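You operate a simulated robot arm through the tools that you are given. There is no shell and no other tool.

You are at the controls of a simulated two-armed robot. One attempt, no reset.

Task
Close up the dryer unit, run it till it stops by itself, then switch off.
Fine: cap on and locked before you plug in.

Only the result counts: the job must be done as asked and must still hold three seconds after the hand-in. Knocking over, shifting, dropping, spilling or breaking anything else fails it. Lids that push on must go on centred and level and be pressed home; caps that screw on are set level and turned clockwise until they are tight.

Robot
Two 7-joint arms with fingered hands on one trunk that stands fixed in place. Base frame: the origin is at the foot of the trunk, x ahead of it, y to its left, z up; the work surface is at about z = 0.845. Lengths are in m, angles in degrees, forces in N, time in s.
The left shoulder is at [0.159, 0.182, 0.917], the right one opposite. With the tool pointing down near the work surface each hand reaches from about 0.1 to 0.9 m from the base axis, measured 20 degrees to its own side. Payload 3.8 kg a hand.
The TCP of each hand is the grasp point between the finger pads, 0.03 m short of the fingertips. In the tool frame z runs along the fingers and y along their closing line. The gripper opens to 0.104 m; its body begins 0.035 m behind the TCP. The gripper is a hand of 4 fingers: y runs from the thumb to the fingers, the wrist lies at [-0.017, -0.104, -0.178] in the tool frame, and closing takes about 1.5 s.
Orientation is that of the tool frame in the base frame, as a unit quaternion [w, x, y, z]. With the fingers straight down and the wrist toward the robot, the tool's x, y and z point along [0, 1, 0], [1, 0, 0] and [0, 0, -1] of the base frame.

Tools
- The arms move only by the tool arm_command. It takes "left_commands", "right_commands" or both (then of equal length, played together; a hand with none holds still); each is one flat list of numbers, 6 for each row, row after row: the shift along the tool's x, y, z in units of 500 mm (1.0 is 500 mm), then the turn, a rotation vector about the tool's x, y, z in units of 180 degrees (1.0 is 180 degrees). In form: [dx, dy, dz, rx, ry, rz, dx, dy, dz, rx, ry, rz, ...]. A call has 1 to 20 rows; each row is the pose to reach, as a shift and turn from the pose commanded when the call began, along the tool's axes at that moment. "left_hand" and "right_hand" are, for a hand that has rows, the gripper command, from -1 (fully open) to 1 (shut), values between in proportion, set as the call begins (left out, the last holds). A call with a number of a shift or a turn outside -1 to 1 is refused whole. A row lasts 0.2 s, in which the tool goes at most 0.05 m and 8.6 degrees; a call with a longer step from one row to the next is refused whole, and so is a gripper value outside its range. A pose out of reach is approached as far as the arm can. The call stops where the force on the tool passes 40 N (or 10 N more than at its start, if that is more) or the arm is blocked; 0.2 s more then pass. The fingers move at their own pace (about 0.072 m/s each) and stop on an object; they squeeze with about 23 N. The grip force told is the motor's: it shows also when the fingers shut on nothing. Time passes only in rows, and 0.2 s behind the last, so rows that repeat a pose let the fingers close. It gives the time, the measured TCP pose, the force on the tool (base axes), the opening and the grip force at its end, in the units of the frame above (readings bear some noise), with the torque about the TCP (base axes, N m) and any sound that the robot's microphone picked up.
- Cameras (640 x 400 px; columns grow to the right, rows downward): "scene" is now at [0.2693, 0.0451, 1.0925]; the picture's right is [0.50, -0.87, -0.00], its down [-0.48, -0.28, -0.83] and it looks along [0.72, 0.42, -0.55] (base axes); focal length 214 px, centre (320, 200). "left" rides on the left gripper at [-0.066, -0.09, -0.126] in its tool frame; the picture's right is [-0.78, -0.30, 0.56], its down [0.57, -0.70, 0.42] and it looks along [0.26, 0.65, 0.71] (tool axes); focal length 275 px, centre (320, 200). "right" rides on the right gripper at [0.066, -0.09, -0.126] in its tool frame; the picture's right is [-0.78, 0.30, -0.56], its down [-0.57, -0.70, 0.42] and it looks along [-0.27, 0.65, 0.71] (tool axes); focal length 275 px, centre (320, 200). There is no depth. A picture from a camera that has moved, and an enlarged one, comes with that camera's place and axes in the base frame and with its lens.
- get_image(camera): a new picture of that camera. No time passes.
- slide_trunk(by): moves the trunk up (or, below 0, down) by that many m; the arms and the scene camera ride with it, the base frame stays. It gives what a move gives, with no picture.
- hand_shape(shape, hand): the hand has 4 fingers and takes this shape, open, in about a second: jaw (thumb against the fingers, like two jaws); tri (thumb and two fingers); tip (a fingertip pinch); poke (one finger out to press); point (the index stretched); flat (the hand flat); cup (the hand cupped); fist (a fist). The gripper value then closes the fingers along that shape, each until it touches; the sizes above hold for jaw. It gives what a move gives, with no picture.
- pan_tilt(pan, tilt): turns the head with the scene camera to pan (to the left, within 86 degrees either way) and tilt (down, from -29 to 69), counted from straight ahead of the robot (the tilt from the chest, where the trunk bows). It gives what a move gives.
- close_up(camera, box): a new picture of the part [left, top, right, bottom] of that camera's present view, enlarged. No time passes.
- job_done(): hands the job in; it is judged then, once.

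Nothing tells you positions but the pictures and the camera data. Unless the task says otherwise, let go and move clear before handing in.

The tools are called by a JSON object that holds its "method" and its "body". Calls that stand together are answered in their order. arm_command: Moves the arms, as the interface text tells. Its arguments: {"type":"object","properties":{"left_commands":{"type":"array","items":{"type":"number"}},"left_hand":{"type":"number"},"right_commands":{"type":"array","items":{"type":"number"}},"right_hand":{"type":"number"}},"required":[]} The other tools are called the same way: slide_trunk (by) moves the trunk up or down; hand_shape (shape, hand) gives the hand a shape; pan_tilt (pan, tilt) turns the head that bears the scene camera; get_image (camera) takes a picture; close_up (camera, box) takes an enlarged picture of a part of a camera's view; job_done () hands the job in.

At the start:

```text
time_s: 0.0
left_ee_pos: [0.4034, 0.4107, 1.0133]
left_tcp_rot: [-0.001, 0.707, 0.707, 0.0]
left_force: [0.4, -0.2, -0.2]
left_torque: [0.0, 0.03, -0.02]
left_opening: 0.1038
left_finger_force: 0.0
left_shape: jaw
right_ee_pos: [0.4968, -0.0075, 1.0716]
right_tcp_rot: [0.0, 0.708, 0.707, 0.0]
right_force: [0.5, -0.2, 1.1]
right_torque: [0.02, 0.0, -0.01]
right_opening: 0.1037
right_finger_force: 0.1
right_shape: jaw
trunk travel left (down, up): [-0.075, 0.681]
head pan, tilt (commanded): [30.0, 33.4]
```

scene: 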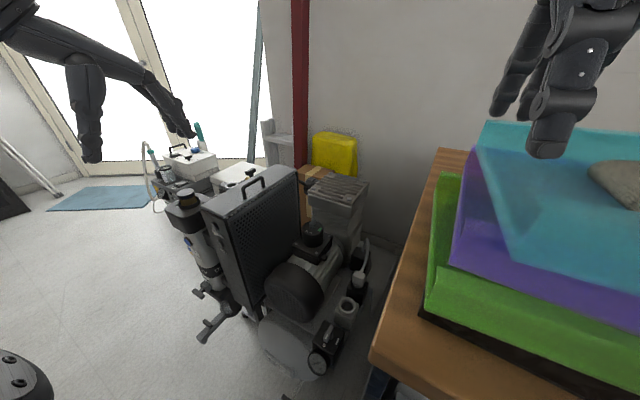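
right: 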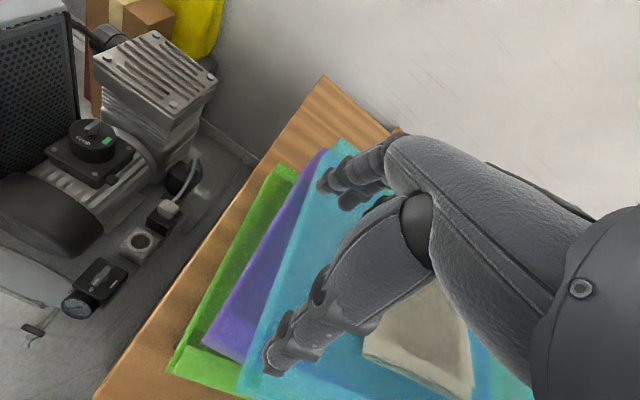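
left: 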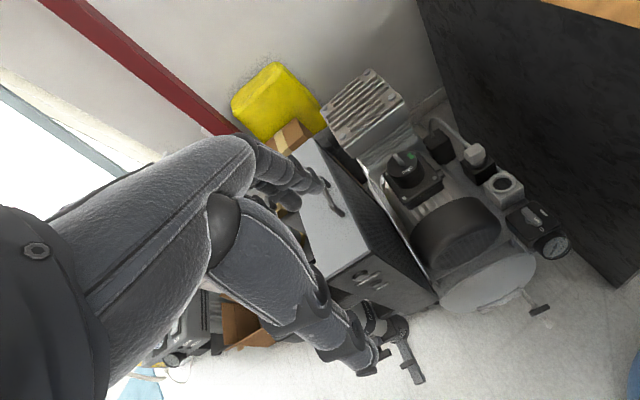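

I see a compressor with a dryer unit (box with a handle) on the floor left of a workbench, with a rotary switch, a socket and a plug. I'll look closer before moving anything.

{"method": "close_up", "body": {"camera": "scene", "box": [150, 130, 400, 390]}}

{"method": "close_up", "body": {"camera": "left", "box": [300, 50, 580, 390]}}

{"method": "close_up", "body": {"camera": "right", "box": [0, 20, 240, 350]}}

{"method": "close_up", "body": {"camera": "scene", "box": [140, 110, 280, 230]}}

```text
1.54 times, centred on (275, 260) of scene
camera zoom: at [0.2693, 0.0451, 1.0925], right [0.5, -0.87, 0.0], down [-0.48, -0.28, -0.83], along [0.72, 0.42, -0.55], focal length 330 px, centre (389, 108)
```

zoom: 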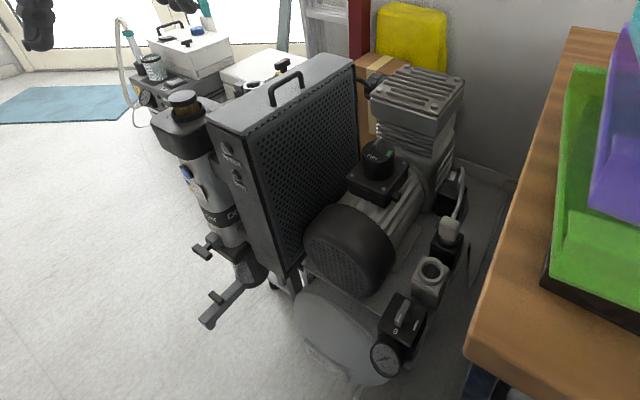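

```text
1.18 times, centred on (440, 220) of left
camera zoom: at [0.3147, 0.3427, 1.1384], right [-0.3, -0.78, -0.56], down [-0.7, 0.57, -0.42], along [0.65, 0.26, -0.71], focal length 324 px, centre (179, 176)
```

zoom: 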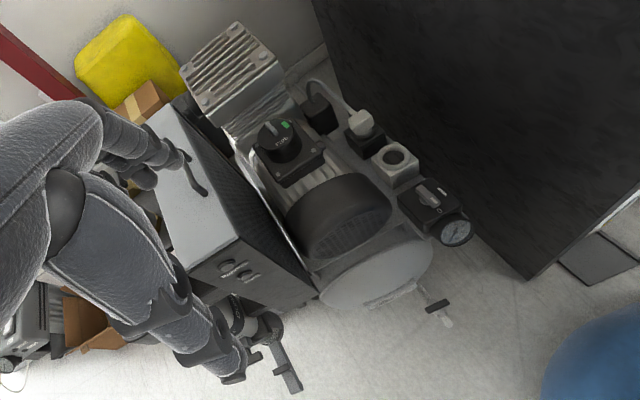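

```text
1.21 times, centred on (120, 185) of right
camera zoom: at [0.4063, 0.0583, 1.1981], right [0.3, -0.78, 0.56], down [-0.7, -0.57, -0.42], along [0.65, -0.27, -0.71], focal length 334 px, centre (562, 218)
```

zoom: 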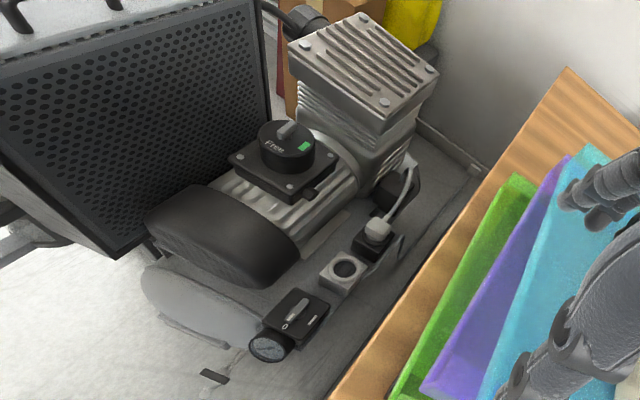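

```text
3.33 times, centred on (210, 170) of scene
camera zoom: at [0.2693, 0.0451, 1.0925], right [0.5, -0.87, 0.0], down [-0.48, -0.28, -0.83], along [0.72, 0.42, -0.55], focal length 715 px, centre (687, 300)
```

zoom: 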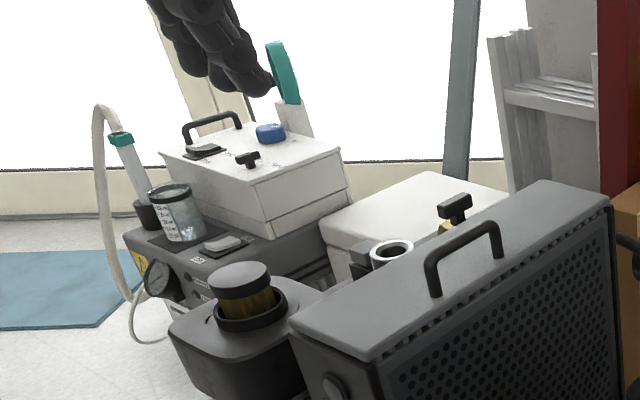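

I see several devices: the compressor with a switch and sockets, a dryer column with a cap, and a white box unit behind. I'll look around with the head to find out which is the dryer unit and where its parts lie.

{"method": "pan_tilt", "body": {"pan": 55, "tilt": 35}}

{"method": "get_image", "body": {"camera": "scene"}}

{"method": "pan_tilt", "body": {"pan": 0, "tilt": 40}}

{"method": "get_image", "body": {"camera": "scene"}}

{"method": "pan_tilt", "body": {"pan": -40, "tilt": 40}}

{"method": "get_image", "body": {"camera": "scene"}}

{"method": "pan_tilt", "body": {"pan": 20, "tilt": 65}}

{"method": "get_image", "body": {"camera": "scene"}}

```text
time_s: 0.9
left_ee_pos: [0.4036, 0.4094, 1.0124]
left_tcp_rot: [0.001, 0.707, 0.707, 0.0]
left_force: [-0.4, -0.4, 0.2]
left_torque: [0.01, 0.02, 0.02]
left_opening: 0.1038
left_finger_force: 0.1
left_shape: jaw
right_ee_pos: [0.497, -0.0073, 1.0719]
right_tcp_rot: [0.0, 0.707, 0.707, 0.001]
right_force: [0.9, 0.0, 0.0]
right_torque: [0.01, 0.03, 0.01]
right_opening: 0.1036
right_finger_force: 0.0
right_shape: jaw
trunk travel left (down, up): [-0.075, 0.681]
head pan, tilt (commanded): [55.0, 35.0]
```

```text
taken
camera scene: at [0.2429, 0.0728, 1.0901], right [0.82, -0.57, 0.0], down [-0.33, -0.47, -0.82], along [0.47, 0.67, -0.57], focal length 214 px, centre (320, 200)
```

scene: 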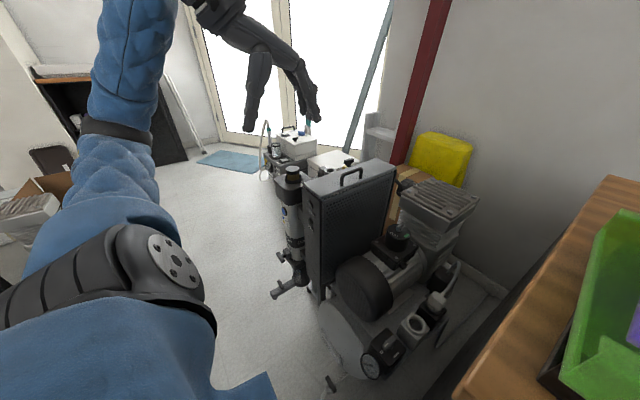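

```text
time_s: 2.1
left_ee_pos: [0.4038, 0.4095, 1.013]
left_tcp_rot: [0.001, 0.708, 0.707, 0.0]
left_force: [-0.4, -0.9, 0.1]
left_torque: [-0.01, -0.02, 0.0]
left_opening: 0.1039
left_finger_force: 0.2
left_shape: jaw
right_ee_pos: [0.4973, -0.008, 1.0719]
right_tcp_rot: [-0.001, 0.707, 0.708, 0.0]
right_force: [0.2, -0.1, -0.9]
right_torque: [0.01, -0.02, -0.01]
right_opening: 0.1036
right_finger_force: 0.0
right_shape: jaw
trunk travel left (down, up): [-0.075, 0.681]
head pan, tilt (commanded): [0.0, 40.0]
```

```text
taken
camera scene: at [0.2773, 0.0008, 1.0825], right [0.0, -1.0, 0.0], down [-0.64, 0.0, -0.77], along [0.77, 0.0, -0.64], focal length 214 px, centre (320, 200)
```

scene: 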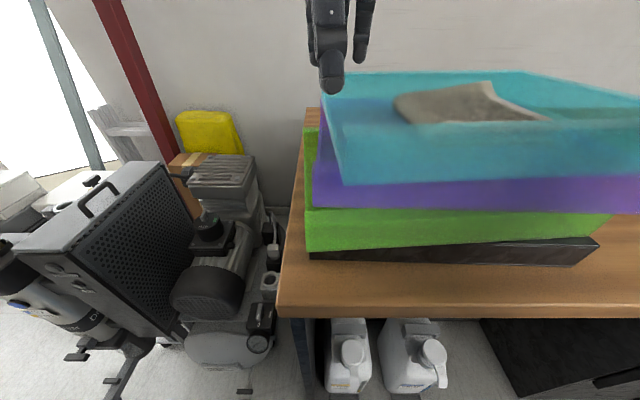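

```text
time_s: 3.2
left_ee_pos: [0.4021, 0.4097, 1.0137]
left_tcp_rot: [0.0, 0.707, 0.707, -0.001]
left_force: [0.6, -0.2, -0.4]
left_torque: [0.0, 0.01, 0.01]
left_opening: 0.1035
left_finger_force: 0.2
left_shape: jaw
right_ee_pos: [0.4976, -0.0072, 1.0721]
right_tcp_rot: [0.0, 0.707, 0.707, 0.0]
right_force: [0.3, -0.3, -0.1]
right_torque: [-0.02, -0.01, 0.01]
right_opening: 0.1036
right_finger_force: 0.1
right_shape: jaw
trunk travel left (down, up): [-0.075, 0.681]
head pan, tilt (commanded): [-40.0, 40.0]
```

```text
taken
camera scene: at [0.2575, -0.0539, 1.0825], right [-0.64, -0.77, 0.0], down [-0.49, 0.41, -0.77], along [0.59, -0.49, -0.64], focal length 214 px, centre (320, 200)
```

scene: 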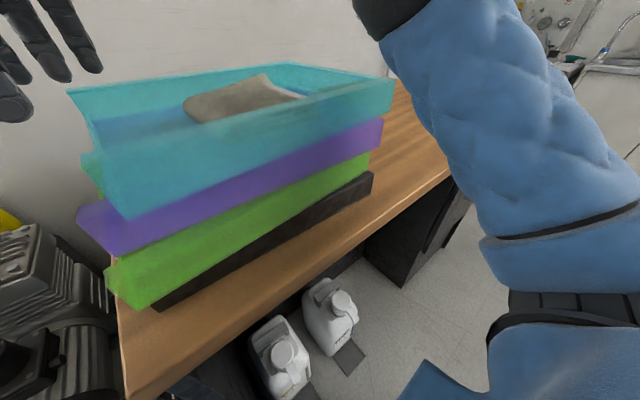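

```text
time_s: 4.5
left_ee_pos: [0.4042, 0.4094, 1.0115]
left_tcp_rot: [0.001, 0.707, 0.707, 0.0]
left_force: [-0.1, 0.1, 0.0]
left_torque: [-0.02, 0.03, -0.02]
left_opening: 0.1039
left_finger_force: 0.0
left_shape: jaw
right_ee_pos: [0.4977, -0.0086, 1.071]
right_tcp_rot: [0.0, 0.707, 0.707, 0.0]
right_force: [0.0, -0.5, -0.2]
right_torque: [-0.02, -0.04, 0.0]
right_opening: 0.1037
right_finger_force: 0.0
right_shape: jaw
trunk travel left (down, up): [-0.075, 0.681]
head pan, tilt (commanded): [20.0, 65.0]
```

```text
taken
camera scene: at [0.2494, 0.0214, 1.0503], right [0.34, -0.94, 0.0], down [-0.85, -0.31, -0.42], along [0.4, 0.14, -0.91], focal length 214 px, centre (320, 200)
```

scene: 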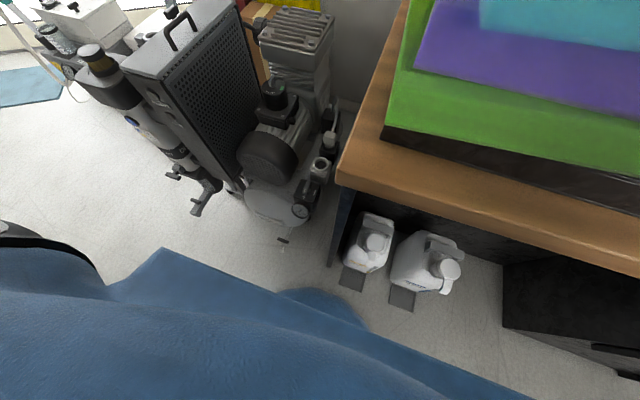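

The compressor stands low beside the bench, with a column next to it that has a dark cap on a gold neck. I'll take enlargements of the column, the sockets and the units behind.

{"method": "pan_tilt", "body": {"pan": 35, "tilt": 55}}

{"method": "close_up", "body": {"camera": "scene", "box": [120, 40, 320, 165]}}

{"method": "close_up", "body": {"camera": "scene", "box": [120, 100, 320, 225]}}

{"method": "close_up", "body": {"camera": "scene", "box": [240, 120, 440, 245]}}

{"method": "close_up", "body": {"camera": "scene", "box": [180, 0, 340, 100]}}

{"method": "get_image", "body": {"camera": "scene"}}

```text
time_s: 5.3
left_ee_pos: [0.4032, 0.41, 1.0134]
left_tcp_rot: [0.0, 0.707, 0.707, 0.0]
left_force: [0.7, 0.6, 0.2]
left_torque: [0.02, 0.0, -0.02]
left_opening: 0.1036
left_finger_force: 0.0
left_shape: jaw
right_ee_pos: [0.498, -0.0072, 1.072]
right_tcp_rot: [0.0, 0.706, 0.708, 0.001]
right_force: [0.6, 0.1, 0.9]
right_torque: [0.03, -0.04, -0.01]
right_opening: 0.1035
right_finger_force: 0.1
right_shape: jaw
trunk travel left (down, up): [-0.075, 0.681]
head pan, tilt (commanded): [35.0, 55.0]
```

```text
3.20 times, centred on (220, 102) of scene
camera zoom: at [0.2514, 0.042, 1.0618], right [0.57, -0.82, 0.0], down [-0.67, -0.47, -0.57], along [0.47, 0.33, -0.82], focal length 686 px, centre (640, 512)
```

zoom: 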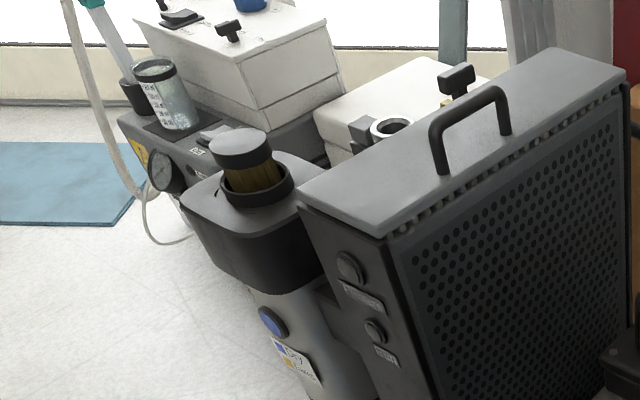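

```text
3.20 times, centred on (220, 162) of scene
camera zoom: at [0.2514, 0.042, 1.0618], right [0.57, -0.82, 0.0], down [-0.67, -0.47, -0.57], along [0.47, 0.33, -0.82], focal length 686 px, centre (640, 320)
```

zoom: 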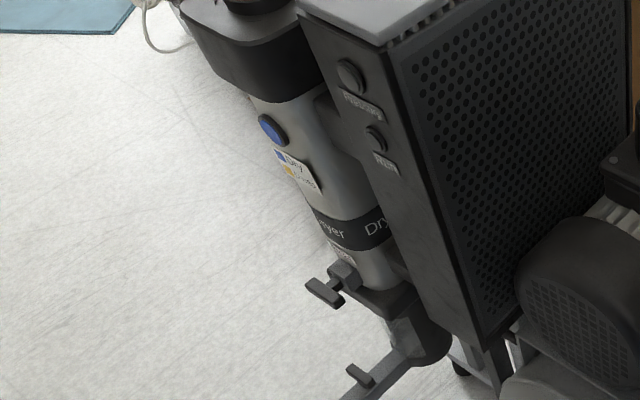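

```text
3.20 times, centred on (340, 182) of scene
camera zoom: at [0.2514, 0.042, 1.0618], right [0.57, -0.82, 0.0], down [-0.67, -0.47, -0.57], along [0.47, 0.33, -0.82], focal length 686 px, centre (256, 256)
```

zoom: 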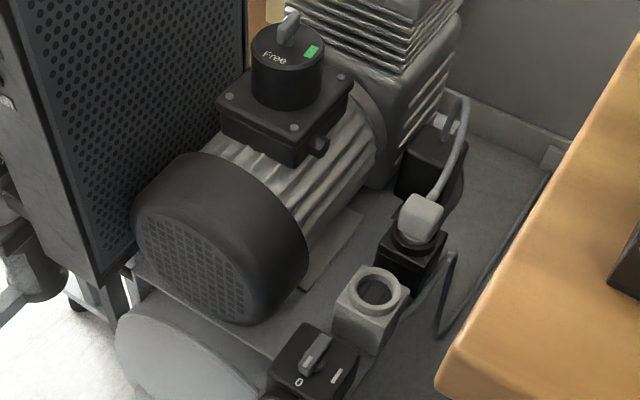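

```text
4.00 times, centred on (260, 50) of scene
camera zoom: at [0.2514, 0.042, 1.0618], right [0.57, -0.82, 0.0], down [-0.67, -0.47, -0.57], along [0.47, 0.33, -0.82], focal length 858 px, centre (560, 800)
```

zoom: 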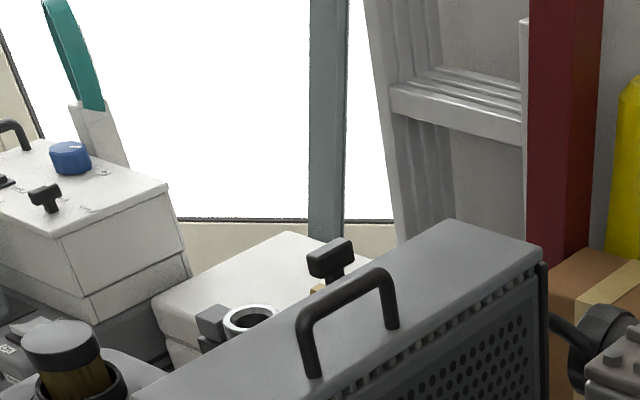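

```text
taken
camera scene: at [0.2514, 0.042, 1.0618], right [0.57, -0.82, 0.0], down [-0.67, -0.47, -0.57], along [0.47, 0.33, -0.82], focal length 214 px, centre (320, 200)
```

scene: 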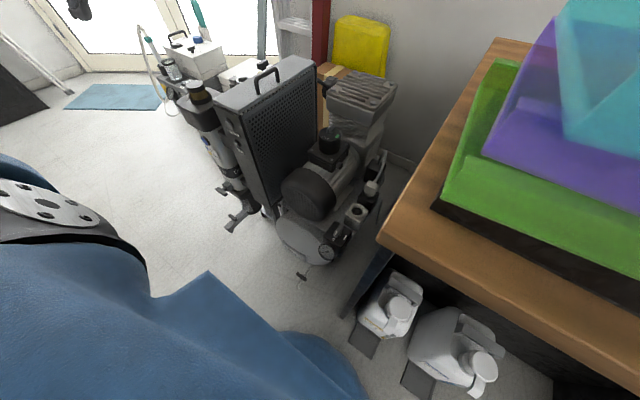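

The column is labelled "Dryer" and its cap sits near [0.53, 0.63, 0.78]; by triangulation the parked plug is near [0.73, 0.16, 0.48], the grey socket near [0.63, 0.155, 0.47] and the 0/I switch near [0.53, 0.166, 0.49]. I'll move the left hand out to the left, high up, so its camera can view the column cap.

{"method": "arm_command", "body": {"left_commands": [0.09, 0.01, -0.02, 0, 0, 0, 0.18, 0.02, -0.03, 0, 0, 0, 0.27, 0.03, -0.04, 0, 0, 0, 0.36, 0.03, -0.04, 0, 0, 0, 0.45, 0.03, -0.04, 0, 0, 0, 0.54, 0.03, -0.04, 0, 0, 0, 0.62, 0.03, -0.04, 0, 0, 0]}}

{"method": "get_image", "body": {"camera": "left"}}

{"method": "get_image", "body": {"camera": "scene"}}

```text
time_s: 6.9
left_ee_pos: [0.4193, 0.7203, 1.0321]
left_tcp_rot: [0.0, 0.707, 0.707, 0.001]
left_force: [0.1, -0.3, 0.7]
left_torque: [-0.01, -0.02, 0.01]
left_opening: 0.1037
left_finger_force: 0.0
left_shape: jaw
right_ee_pos: [0.4973, -0.0075, 1.0722]
right_tcp_rot: [0.001, 0.708, 0.706, -0.001]
right_force: [-0.3, 0.5, 0.4]
right_torque: [0.0, 0.0, -0.05]
right_opening: 0.1039
right_finger_force: 0.0
right_shape: jaw
trunk travel left (down, up): [-0.075, 0.681]
head pan, tilt (commanded): [35.0, 55.0]
```

```text
taken
camera left: at [0.33, 0.6535, 1.1576], right [-0.3, -0.77, -0.56], down [-0.7, 0.57, -0.42], along [0.65, 0.27, -0.71], focal length 275 px, centre (320, 200)
```

left: 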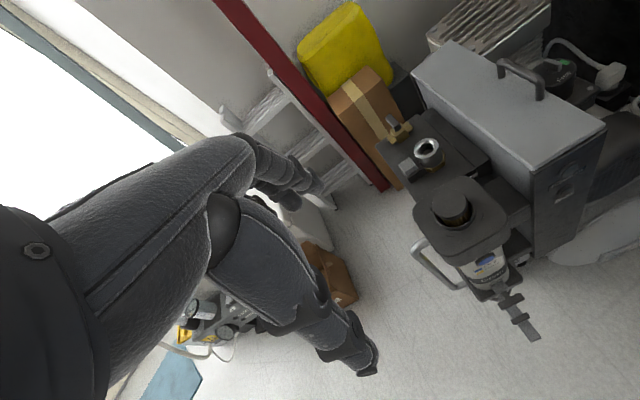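

```text
taken
camera scene: at [0.2515, 0.042, 1.0618], right [0.57, -0.82, 0.0], down [-0.67, -0.47, -0.57], along [0.47, 0.33, -0.82], focal length 214 px, centre (320, 200)
```

scene: 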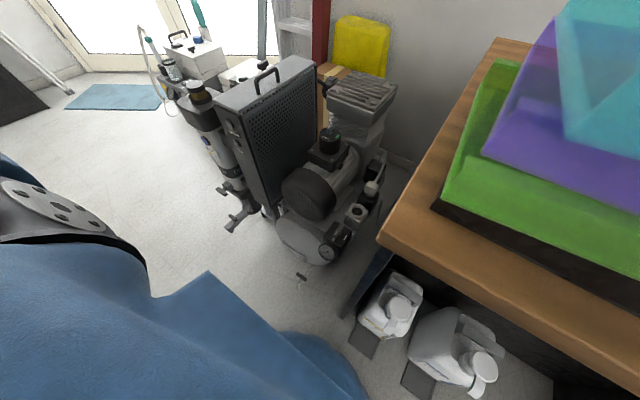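

{"method": "close_up", "body": {"camera": "left", "box": [380, 100, 580, 225]}}

{"method": "close_up", "body": {"camera": "left", "box": [400, 170, 560, 345]}}

{"method": "close_up", "body": {"camera": "left", "box": [500, 20, 640, 108]}}

{"method": "close_up", "body": {"camera": "left", "box": [120, 260, 320, 400]}}

```text
3.20 times, centred on (480, 162) of left
camera zoom: at [0.33, 0.6535, 1.1576], right [-0.3, -0.77, -0.56], down [-0.7, 0.57, -0.42], along [0.65, 0.27, -0.71], focal length 881 px, centre (-192, 320)
```

zoom: 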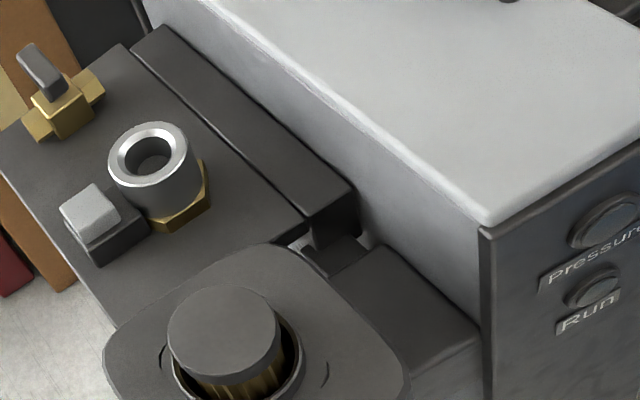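

```text
2.29 times, centred on (480, 258) of left
camera zoom: at [0.33, 0.6535, 1.1576], right [-0.3, -0.77, -0.56], down [-0.7, 0.57, -0.42], along [0.65, 0.27, -0.71], focal length 629 px, centre (-46, 69)
```

zoom: 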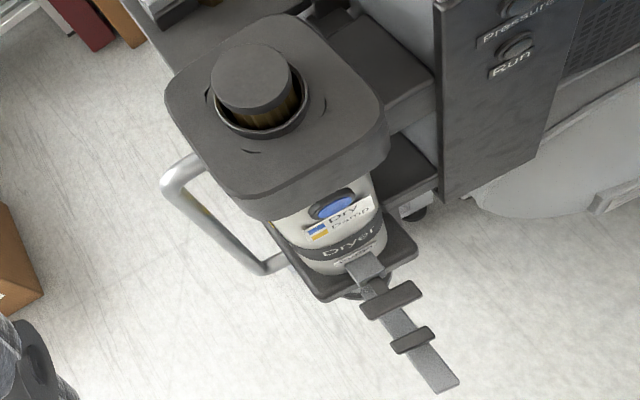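

```text
4.55 times, centred on (570, 64) of left
camera zoom: at [0.33, 0.6535, 1.1576], right [-0.3, -0.77, -0.56], down [-0.7, 0.57, -0.42], along [0.65, 0.27, -0.71], focal length 1251 px, centre (-816, 818)
```

zoom: 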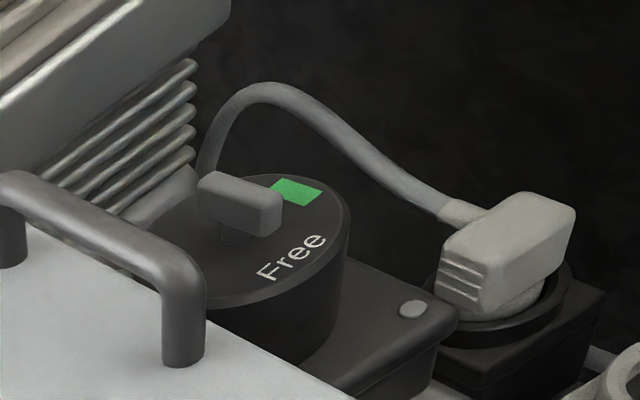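

```text
2.86 times, centred on (220, 330) of left
camera zoom: at [0.33, 0.6535, 1.1576], right [-0.3, -0.77, -0.56], down [-0.7, 0.57, -0.42], along [0.65, 0.27, -0.71], focal length 786 px, centre (606, -171)
```

zoom: 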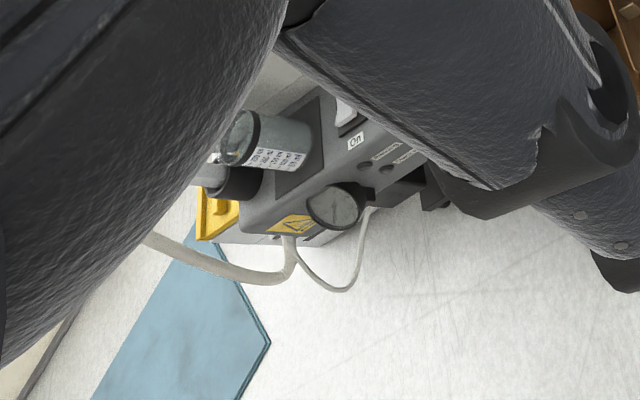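

The cap is at about [0.524, 0.620, 0.78] with about 50 mm diameter, sitting in the dryer column's neck; behind it there is a small platform with a brass valve, a steel spout and a small button. I'll bring the left camera nearer to read the details.

{"method": "arm_command", "body": {"left_commands": [0.004, 0.06, 0.06, 0, 0, 0, 0.008, 0.12, 0.12, 0, 0, 0, 0.01, 0.17, 0.19, 0, 0, 0, 0.012, 0.18, 0.26, 0, 0, 0]}}

{"method": "get_image", "body": {"camera": "left"}}

{"method": "close_up", "body": {"camera": "left", "box": [380, 130, 580, 255]}}

{"method": "close_up", "body": {"camera": "left", "box": [360, 30, 560, 155]}}

{"method": "close_up", "body": {"camera": "left", "box": [400, 250, 640, 400]}}

```text
time_s: 7.9
left_ee_pos: [0.508, 0.7255, 0.901]
left_tcp_rot: [0.0, 0.707, 0.708, 0.0]
left_force: [-0.4, 0.6, -0.4]
left_torque: [-0.02, -0.01, 0.01]
left_opening: 0.1035
left_finger_force: 0.1
left_shape: jaw
right_ee_pos: [0.4977, -0.0073, 1.0704]
right_tcp_rot: [0.0, 0.708, 0.707, 0.0]
right_force: [0.8, -0.3, -0.1]
right_torque: [0.0, 0.0, 0.01]
right_opening: 0.1037
right_finger_force: 0.0
right_shape: jaw
trunk travel left (down, up): [-0.075, 0.681]
head pan, tilt (commanded): [35.0, 55.0]
```

```text
taken
camera left: at [0.4193, 0.6586, 1.0274], right [-0.3, -0.78, -0.56], down [-0.7, 0.57, -0.43], along [0.65, 0.26, -0.71], focal length 275 px, centre (320, 200)
```

left: 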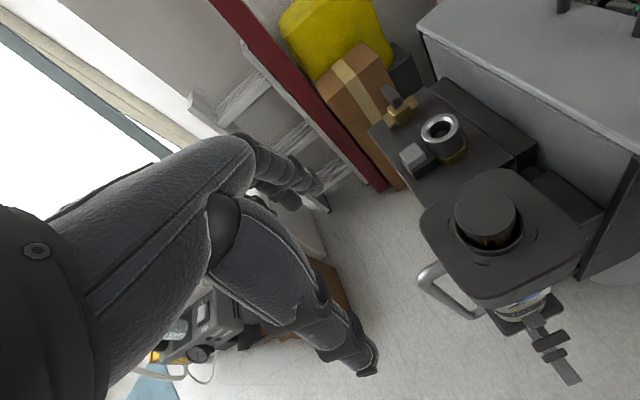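

```text
3.20 times, centred on (480, 192) of left
camera zoom: at [0.4193, 0.6586, 1.0274], right [-0.3, -0.78, -0.56], down [-0.7, 0.57, -0.43], along [0.65, 0.26, -0.71], focal length 881 px, centre (-192, 224)
```

zoom: 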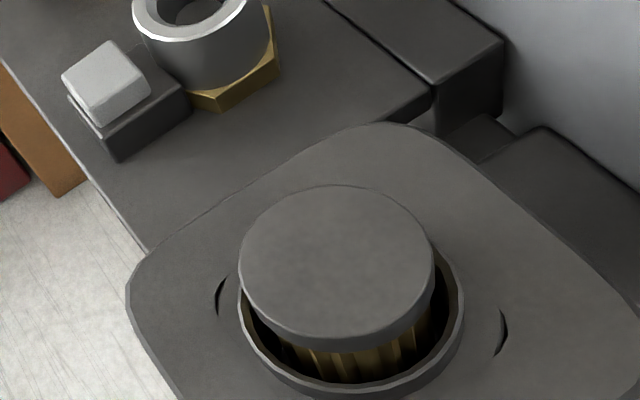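

```text
3.20 times, centred on (460, 92) of left
camera zoom: at [0.4193, 0.6586, 1.0274], right [-0.3, -0.78, -0.56], down [-0.7, 0.57, -0.43], along [0.65, 0.26, -0.71], focal length 881 px, centre (-128, 544)
```

zoom: 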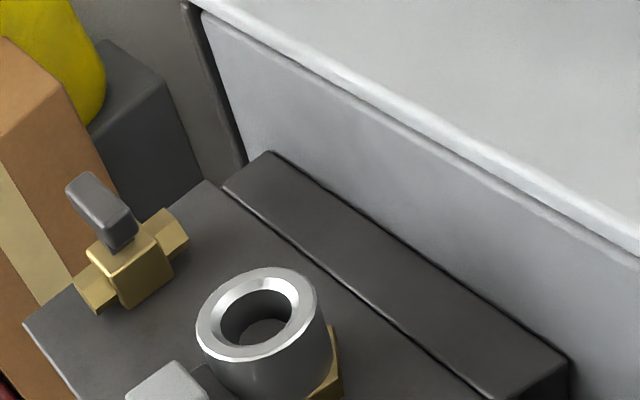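

```text
2.67 times, centred on (520, 325) of left
camera zoom: at [0.4193, 0.6586, 1.0274], right [-0.3, -0.78, -0.56], down [-0.7, 0.57, -0.43], along [0.65, 0.26, -0.71], focal length 734 px, centre (-213, -133)
```

zoom: 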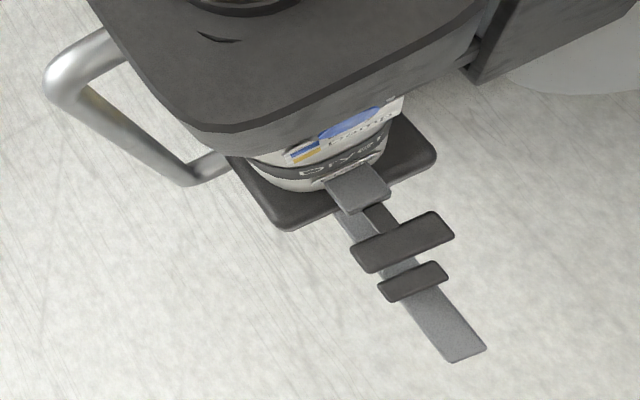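

The cap disk sits raised on a fluted brass piece in the column's neck. I'll use stronger enlargements to check labels and the states of the controls.

{"method": "close_up", "body": {"camera": "left", "box": [445, 170, 545, 262]}}

{"method": "close_up", "body": {"camera": "scene", "box": [180, 75, 240, 112]}}

{"method": "close_up", "body": {"camera": "scene", "box": [195, 130, 275, 235]}}

{"method": "close_up", "body": {"camera": "scene", "box": [310, 175, 400, 270]}}

{"method": "close_up", "body": {"camera": "scene", "box": [300, 115, 360, 152]}}

{"method": "close_up", "body": {"camera": "right", "box": [40, 110, 220, 222]}}

{"method": "close_up", "body": {"camera": "right", "box": [50, 180, 210, 345]}}

```text
4.35 times, centred on (495, 216) of left
camera zoom: at [0.4193, 0.6586, 1.0274], right [-0.3, -0.78, -0.56], down [-0.7, 0.57, -0.43], along [0.65, 0.26, -0.71], focal length 1197 px, centre (-441, 130)
```

zoom: 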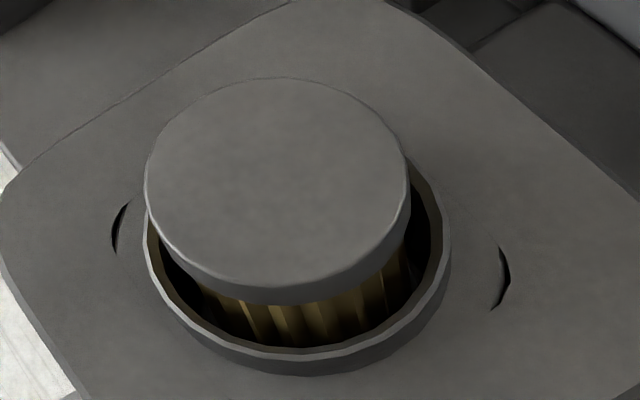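

```text
10.67 times, centred on (210, 94) of scene
camera zoom: at [0.2516, 0.0424, 1.0617], right [0.57, -0.82, 0.0], down [-0.67, -0.47, -0.57], along [0.47, 0.33, -0.82], focal length 2288 px, centre (1493, 1336)
```

zoom: 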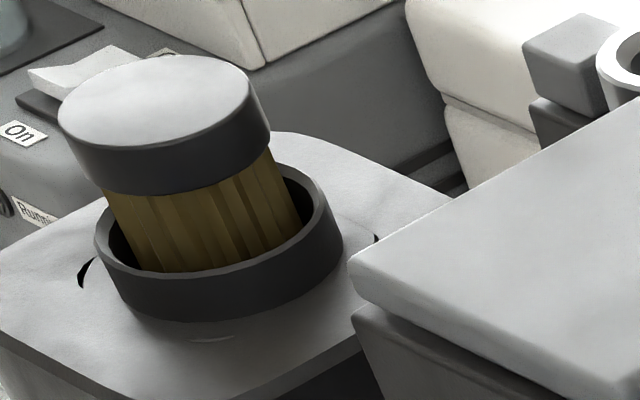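

```text
3.81 times, centred on (235, 182) of scene
camera zoom: at [0.2516, 0.0424, 1.0617], right [0.57, -0.82, 0.0], down [-0.67, -0.47, -0.57], along [0.47, 0.33, -0.82], focal length 817 px, centre (644, 267)
```

zoom: 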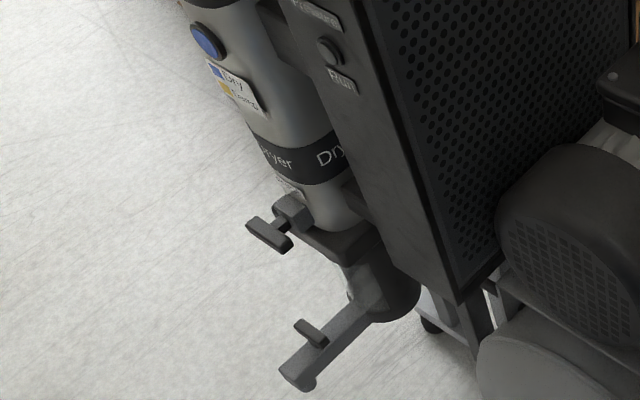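

```text
4.21 times, centred on (355, 222) of scene
camera zoom: at [0.2516, 0.0424, 1.0617], right [0.57, -0.82, 0.0], down [-0.67, -0.47, -0.57], along [0.47, 0.33, -0.82], focal length 903 px, centre (173, 105)
```

zoom: 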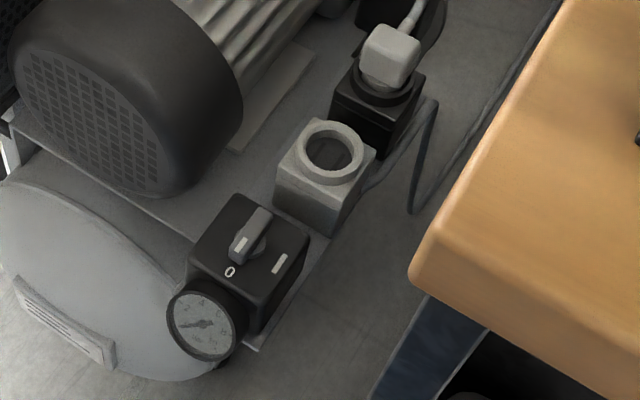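

```text
10.67 times, centred on (330, 134) of scene
camera zoom: at [0.2516, 0.0424, 1.0617], right [0.57, -0.82, 0.0], down [-0.67, -0.47, -0.57], along [0.47, 0.33, -0.82], focal length 2288 px, centre (213, 909)
```

zoom: 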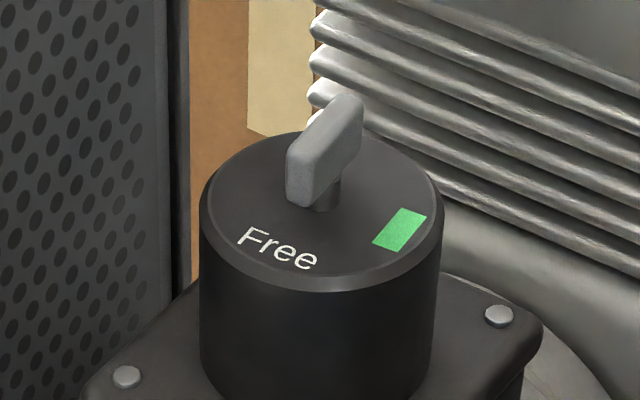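

```text
3.56 times, centred on (130, 166) of right
camera zoom: at [0.4066, 0.0587, 1.1979], right [0.3, -0.78, 0.56], down [-0.7, -0.57, -0.42], along [0.65, -0.27, -0.71], focal length 979 px, centre (996, 321)
```

zoom: 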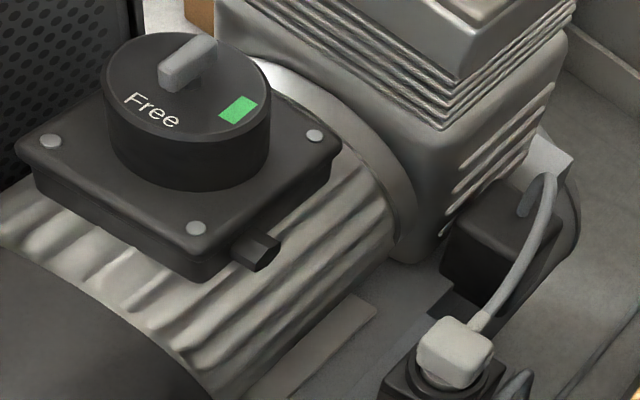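

```text
2.42 times, centred on (130, 262) of right
camera zoom: at [0.4066, 0.0587, 1.1979], right [0.3, -0.78, 0.56], down [-0.7, -0.57, -0.42], along [0.65, -0.27, -0.71], focal length 667 px, centre (781, 48)
```

zoom: 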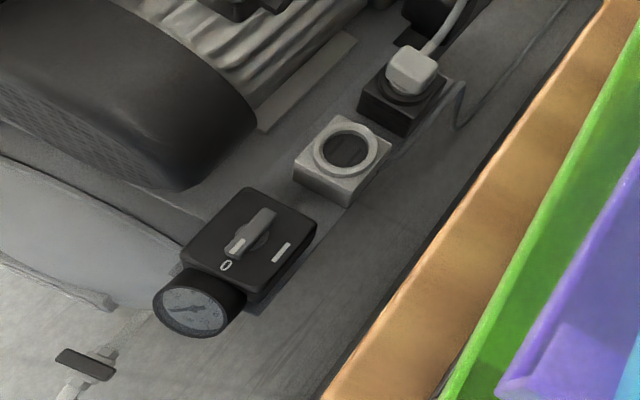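

The disk looks like the end of a pleated filter standing in the collar, so a separate cap may be lying somewhere. I'll search the surroundings for a loose cap with enlargements.

{"method": "pan_tilt", "body": {"pan": 45, "tilt": 30}}

{"method": "get_image", "body": {"camera": "scene"}}

{"method": "close_up", "body": {"camera": "scene", "box": [180, 100, 300, 175]}}

{"method": "close_up", "body": {"camera": "scene", "box": [300, 110, 420, 185]}}

{"method": "close_up", "body": {"camera": "left", "box": [370, 70, 530, 170]}}

{"method": "close_up", "body": {"camera": "right", "box": [80, 0, 280, 125]}}

```text
time_s: 8.8
left_ee_pos: [0.5072, 0.725, 0.9027]
left_tcp_rot: [0.0, 0.707, 0.707, 0.0]
left_force: [0.0, -0.2, 0.1]
left_torque: [0.0, 0.03, 0.02]
left_opening: 0.1038
left_finger_force: 0.0
left_shape: jaw
right_ee_pos: [0.4958, -0.0066, 1.0724]
right_tcp_rot: [0.001, 0.707, 0.707, 0.0]
right_force: [0.2, -0.4, 0.2]
right_torque: [-0.04, 0.0, 0.0]
right_opening: 0.1037
right_finger_force: 0.1
right_shape: jaw
trunk travel left (down, up): [-0.075, 0.681]
head pan, tilt (commanded): [45.0, 30.0]
```

```text
taken
camera scene: at [0.2563, 0.0646, 1.0978], right [0.71, -0.71, 0.0], down [-0.35, -0.35, -0.87], along [0.61, 0.61, -0.5], focal length 214 px, centre (320, 200)
```

scene: 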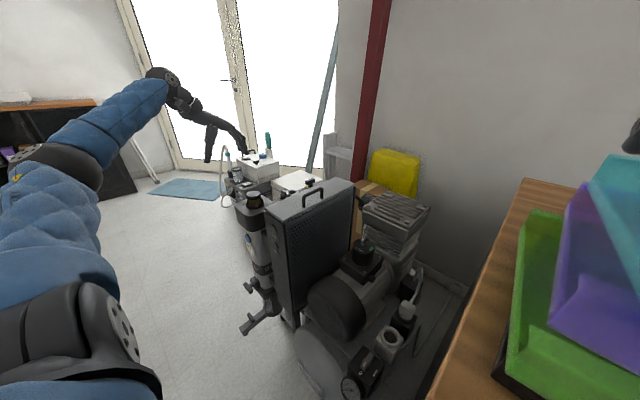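

```text
5.33 times, centred on (240, 138) of scene
camera zoom: at [0.2563, 0.0646, 1.0978], right [0.71, -0.71, 0.0], down [-0.35, -0.35, -0.87], along [0.61, 0.61, -0.5], focal length 1144 px, centre (747, 533)
```

zoom: 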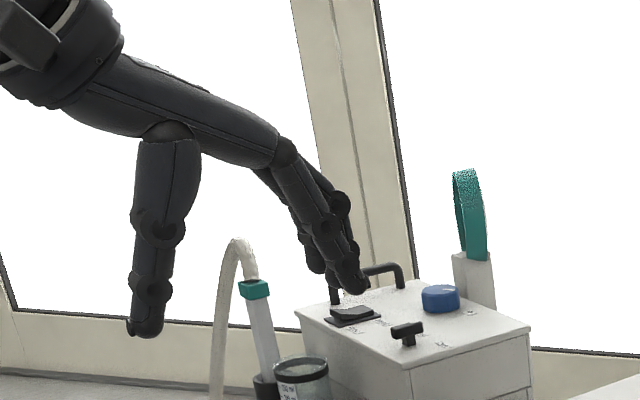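

```text
5.33 times, centred on (360, 148) of scene
camera zoom: at [0.2563, 0.0646, 1.0978], right [0.71, -0.71, 0.0], down [-0.35, -0.35, -0.87], along [0.61, 0.61, -0.5], focal length 1144 px, centre (107, 480)
```

zoom: 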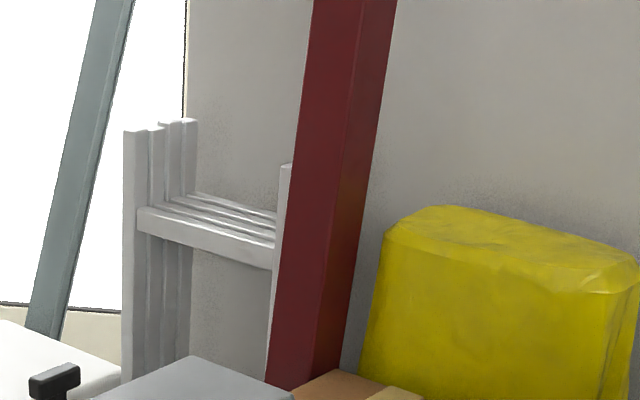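

```text
4.00 times, centred on (450, 120) of left
camera zoom: at [0.4189, 0.6582, 1.0284], right [-0.3, -0.78, -0.56], down [-0.7, 0.57, -0.42], along [0.65, 0.26, -0.71], focal length 1101 px, centre (-200, 520)
```

zoom: 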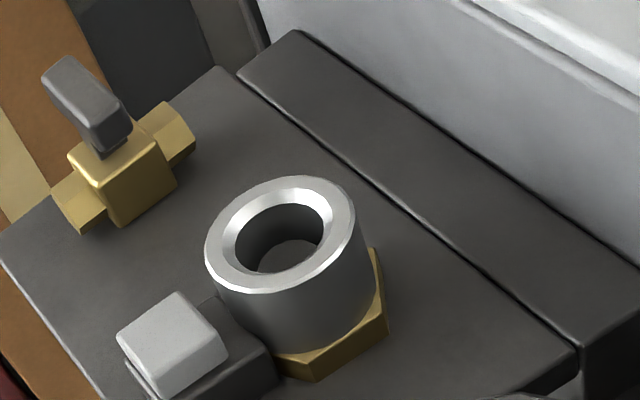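

```text
3.20 times, centred on (180, 62) of right
camera zoom: at [0.4063, 0.0583, 1.1981], right [0.3, -0.78, 0.56], down [-0.7, -0.57, -0.42], along [0.65, -0.27, -0.71], focal length 881 px, centre (768, 640)
```

zoom: 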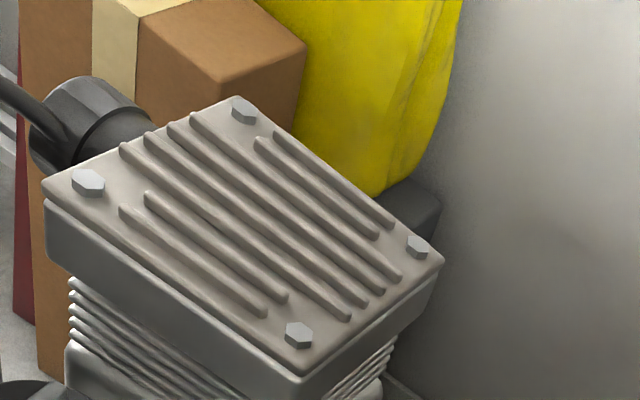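

The white unit with the blue knob is about 1.4 m to the left, out of reach, so it's clutter. I'll raise the trunk to look down on everything, including the bench behind the trays, to find a loose cap.

{"method": "slide_trunk", "body": {"by": 0.35}}

{"method": "get_image", "body": {"camera": "scene"}}

{"method": "get_image", "body": {"camera": "right"}}

{"method": "get_image", "body": {"camera": "left"}}

{"method": "pan_tilt", "body": {"pan": -10, "tilt": 45}}

{"method": "get_image", "body": {"camera": "scene"}}

```text
time_s: 12.2
left_ee_pos: [0.494, 0.7249, 1.2702]
left_tcp_rot: [0.014, 0.707, 0.707, 0.014]
left_force: [0.6, -0.6, -0.6]
left_torque: [0.01, 0.04, 0.0]
left_opening: 0.1036
left_finger_force: 0.2
left_shape: jaw
right_ee_pos: [0.4972, -0.0075, 1.4204]
right_tcp_rot: [-0.001, 0.707, 0.707, 0.0]
right_force: [-0.5, -0.2, 0.3]
right_torque: [0.01, 0.02, -0.01]
right_opening: 0.1035
right_finger_force: 0.1
right_shape: jaw
trunk travel left (down, up): [-0.425, 0.331]
head pan, tilt (commanded): [45.0, 30.0]
```

```text
taken
camera scene: at [0.1007, 0.0648, 1.4588], right [0.71, -0.71, 0.0], down [-0.35, -0.35, -0.87], along [0.61, 0.61, -0.5], focal length 214 px, centre (320, 200)
```

scene: 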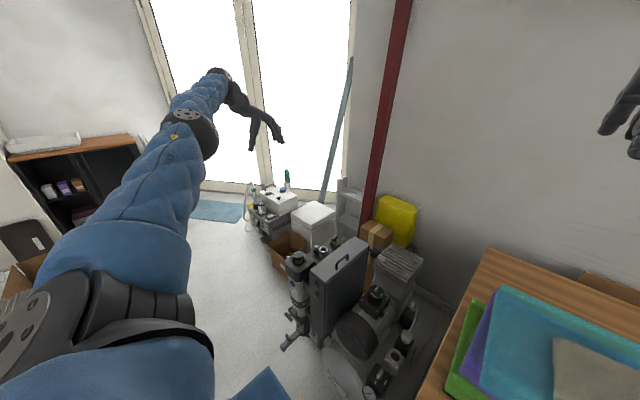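

```text
taken
camera right: at [0.4069, 0.0584, 1.5477], right [0.3, -0.78, 0.56], down [-0.7, -0.57, -0.42], along [0.65, -0.27, -0.71], focal length 275 px, centre (320, 200)
```

right: 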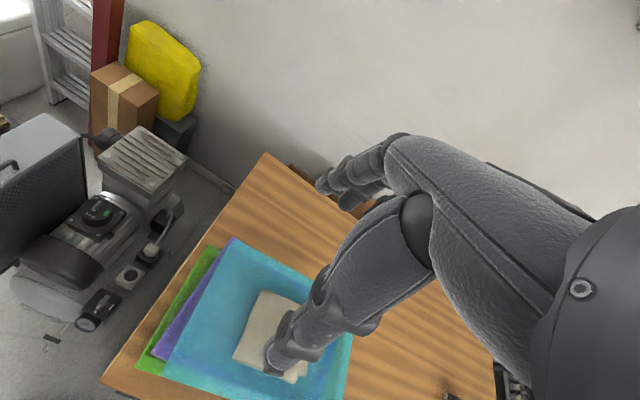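

```text
taken
camera left: at [0.4003, 0.658, 1.3927], right [-0.27, -0.78, -0.57], down [-0.68, 0.57, -0.45], along [0.68, 0.26, -0.69], focal length 275 px, centre (320, 200)
```

left: 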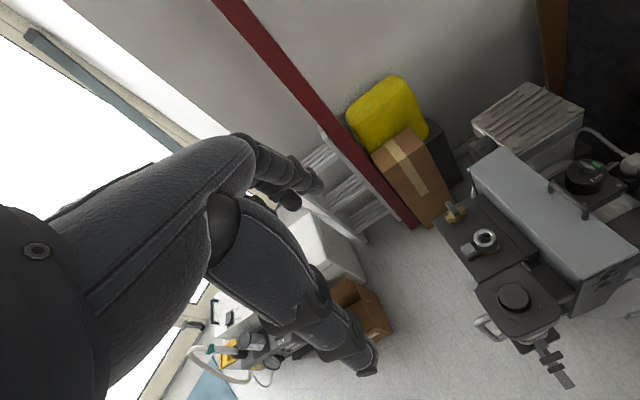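

```text
time_s: 13.4
left_ee_pos: [0.493, 0.7242, 1.271]
left_tcp_rot: [0.014, 0.706, 0.707, 0.015]
left_force: [0.3, 0.8, 0.4]
left_torque: [-0.03, 0.0, -0.01]
left_opening: 0.1037
left_finger_force: 0.1
left_shape: jaw
right_ee_pos: [0.4984, -0.0085, 1.4224]
right_tcp_rot: [-0.001, 0.707, 0.707, 0.0]
right_force: [-0.5, -0.4, -0.6]
right_torque: [-0.01, -0.02, 0.03]
right_opening: 0.1037
right_finger_force: 0.1
right_shape: jaw
trunk travel left (down, up): [-0.425, 0.331]
head pan, tilt (commanded): [-10.0, 45.0]
```

```text
taken
camera scene: at [0.1165, -0.0133, 1.4364], right [-0.17, -0.98, 0.0], down [-0.7, 0.12, -0.71], along [0.7, -0.12, -0.71], focal length 214 px, centre (320, 200)
```

scene: 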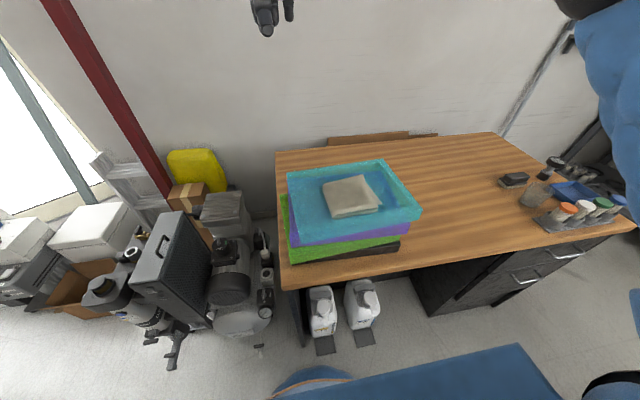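

From higher up I see more on the right end of the bench: a blue tray, tubes with coloured caps and small items. I'll look there.

{"method": "pan_tilt", "body": {"pan": -45, "tilt": 45}}

{"method": "get_image", "body": {"camera": "scene"}}

{"method": "close_up", "body": {"camera": "scene", "box": [220, 80, 420, 205]}}

{"method": "pan_tilt", "body": {"pan": -80, "tilt": 45}}

{"method": "get_image", "body": {"camera": "scene"}}

{"method": "pan_tilt", "body": {"pan": 80, "tilt": 45}}

{"method": "get_image", "body": {"camera": "scene"}}

```text
time_s: 14.4
left_ee_pos: [0.4929, 0.7246, 1.2711]
left_tcp_rot: [0.015, 0.707, 0.707, 0.015]
left_force: [-0.1, -0.1, -0.5]
left_torque: [0.03, -0.03, -0.01]
left_opening: 0.1037
left_finger_force: 0.2
left_shape: jaw
right_ee_pos: [0.4972, -0.008, 1.4212]
right_tcp_rot: [0.0, 0.707, 0.707, 0.0]
right_force: [0.4, -0.1, -0.1]
right_torque: [0.01, 0.01, -0.02]
right_opening: 0.1038
right_finger_force: 0.0
right_shape: jaw
trunk travel left (down, up): [-0.425, 0.331]
head pan, tilt (commanded): [-45.0, 45.0]
```

```text
taken
camera scene: at [0.0939, -0.0567, 1.4363], right [-0.71, -0.71, 0.0], down [-0.5, 0.5, -0.71], along [0.5, -0.5, -0.71], focal length 214 px, centre (320, 200)
```

scene: 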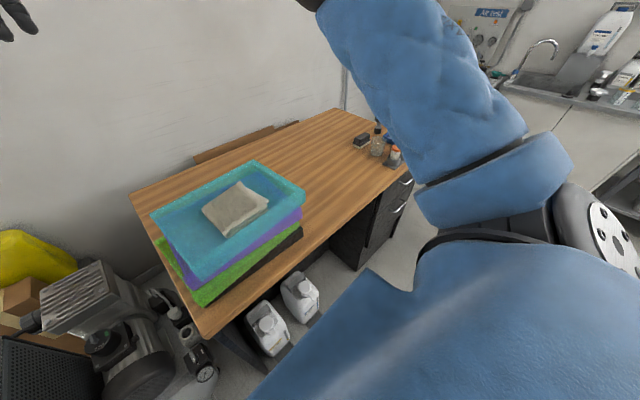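

```text
3.20 times, centred on (320, 142) of scene
camera zoom: at [0.0939, -0.0567, 1.4363], right [-0.71, -0.71, 0.0], down [-0.5, 0.5, -0.71], along [0.5, -0.5, -0.71], focal length 686 px, centre (320, 384)
```

zoom: 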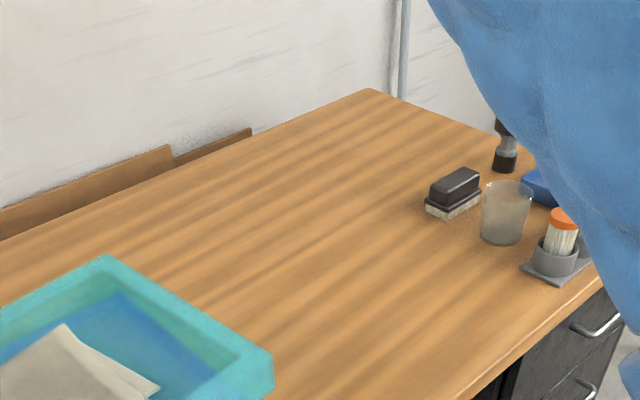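

```text
time_s: 15.4
left_ee_pos: [0.4932, 0.7247, 1.2708]
left_tcp_rot: [0.014, 0.707, 0.707, 0.015]
left_force: [-1.3, -0.7, -0.2]
left_torque: [-0.01, 0.01, 0.02]
left_opening: 0.1038
left_finger_force: 0.1
left_shape: jaw
right_ee_pos: [0.4967, -0.007, 1.4212]
right_tcp_rot: [0.0, 0.707, 0.707, 0.0]
right_force: [-0.3, -0.2, 1.2]
right_torque: [0.0, 0.01, 0.03]
right_opening: 0.1038
right_finger_force: 0.1
right_shape: jaw
trunk travel left (down, up): [-0.425, 0.331]
head pan, tilt (commanded): [-80.0, 45.0]
```

```text
taken
camera scene: at [0.0506, -0.0793, 1.4364], right [-0.98, -0.17, 0.0], down [-0.12, 0.7, -0.71], along [0.12, -0.7, -0.71], focal length 214 px, centre (320, 200)
```

scene: 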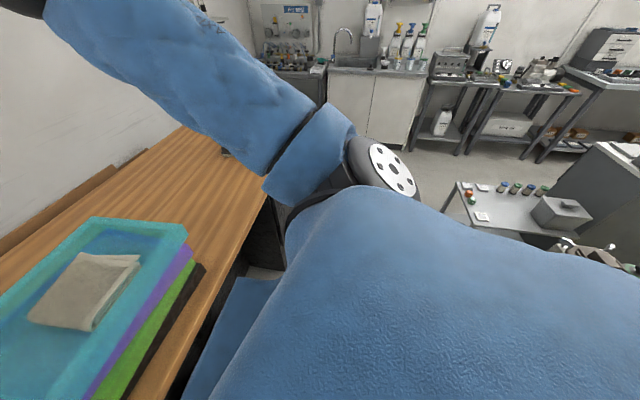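

```text
time_s: 17.9
left_ee_pos: [0.4947, 0.725, 1.2711]
left_tcp_rot: [0.016, 0.707, 0.707, 0.014]
left_force: [0.0, 0.0, 1.3]
left_torque: [0.0, 0.02, -0.01]
left_opening: 0.1038
left_finger_force: 0.1
left_shape: jaw
right_ee_pos: [0.4962, -0.0072, 1.4215]
right_tcp_rot: [0.0, 0.707, 0.707, 0.0]
right_force: [-0.3, 0.3, -0.4]
right_torque: [-0.02, 0.0, 0.0]
right_opening: 0.1035
right_finger_force: 0.1
right_shape: jaw
trunk travel left (down, up): [-0.425, 0.331]
head pan, tilt (commanded): [80.0, 45.0]
```

```text
taken
camera scene: at [0.0505, 0.0808, 1.4363], right [0.98, -0.17, 0.0], down [-0.12, -0.7, -0.71], along [0.12, 0.7, -0.71], focal length 214 px, centre (320, 200)
```

scene: 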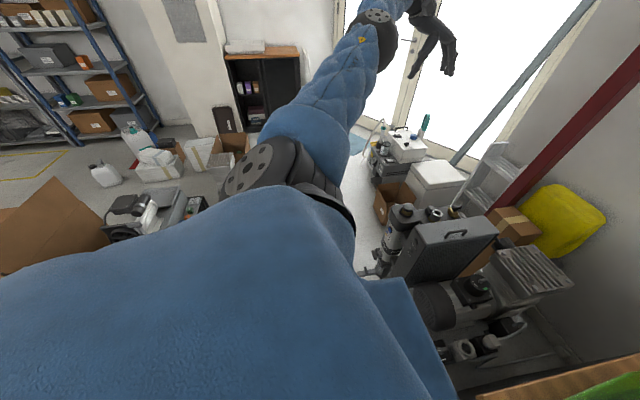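

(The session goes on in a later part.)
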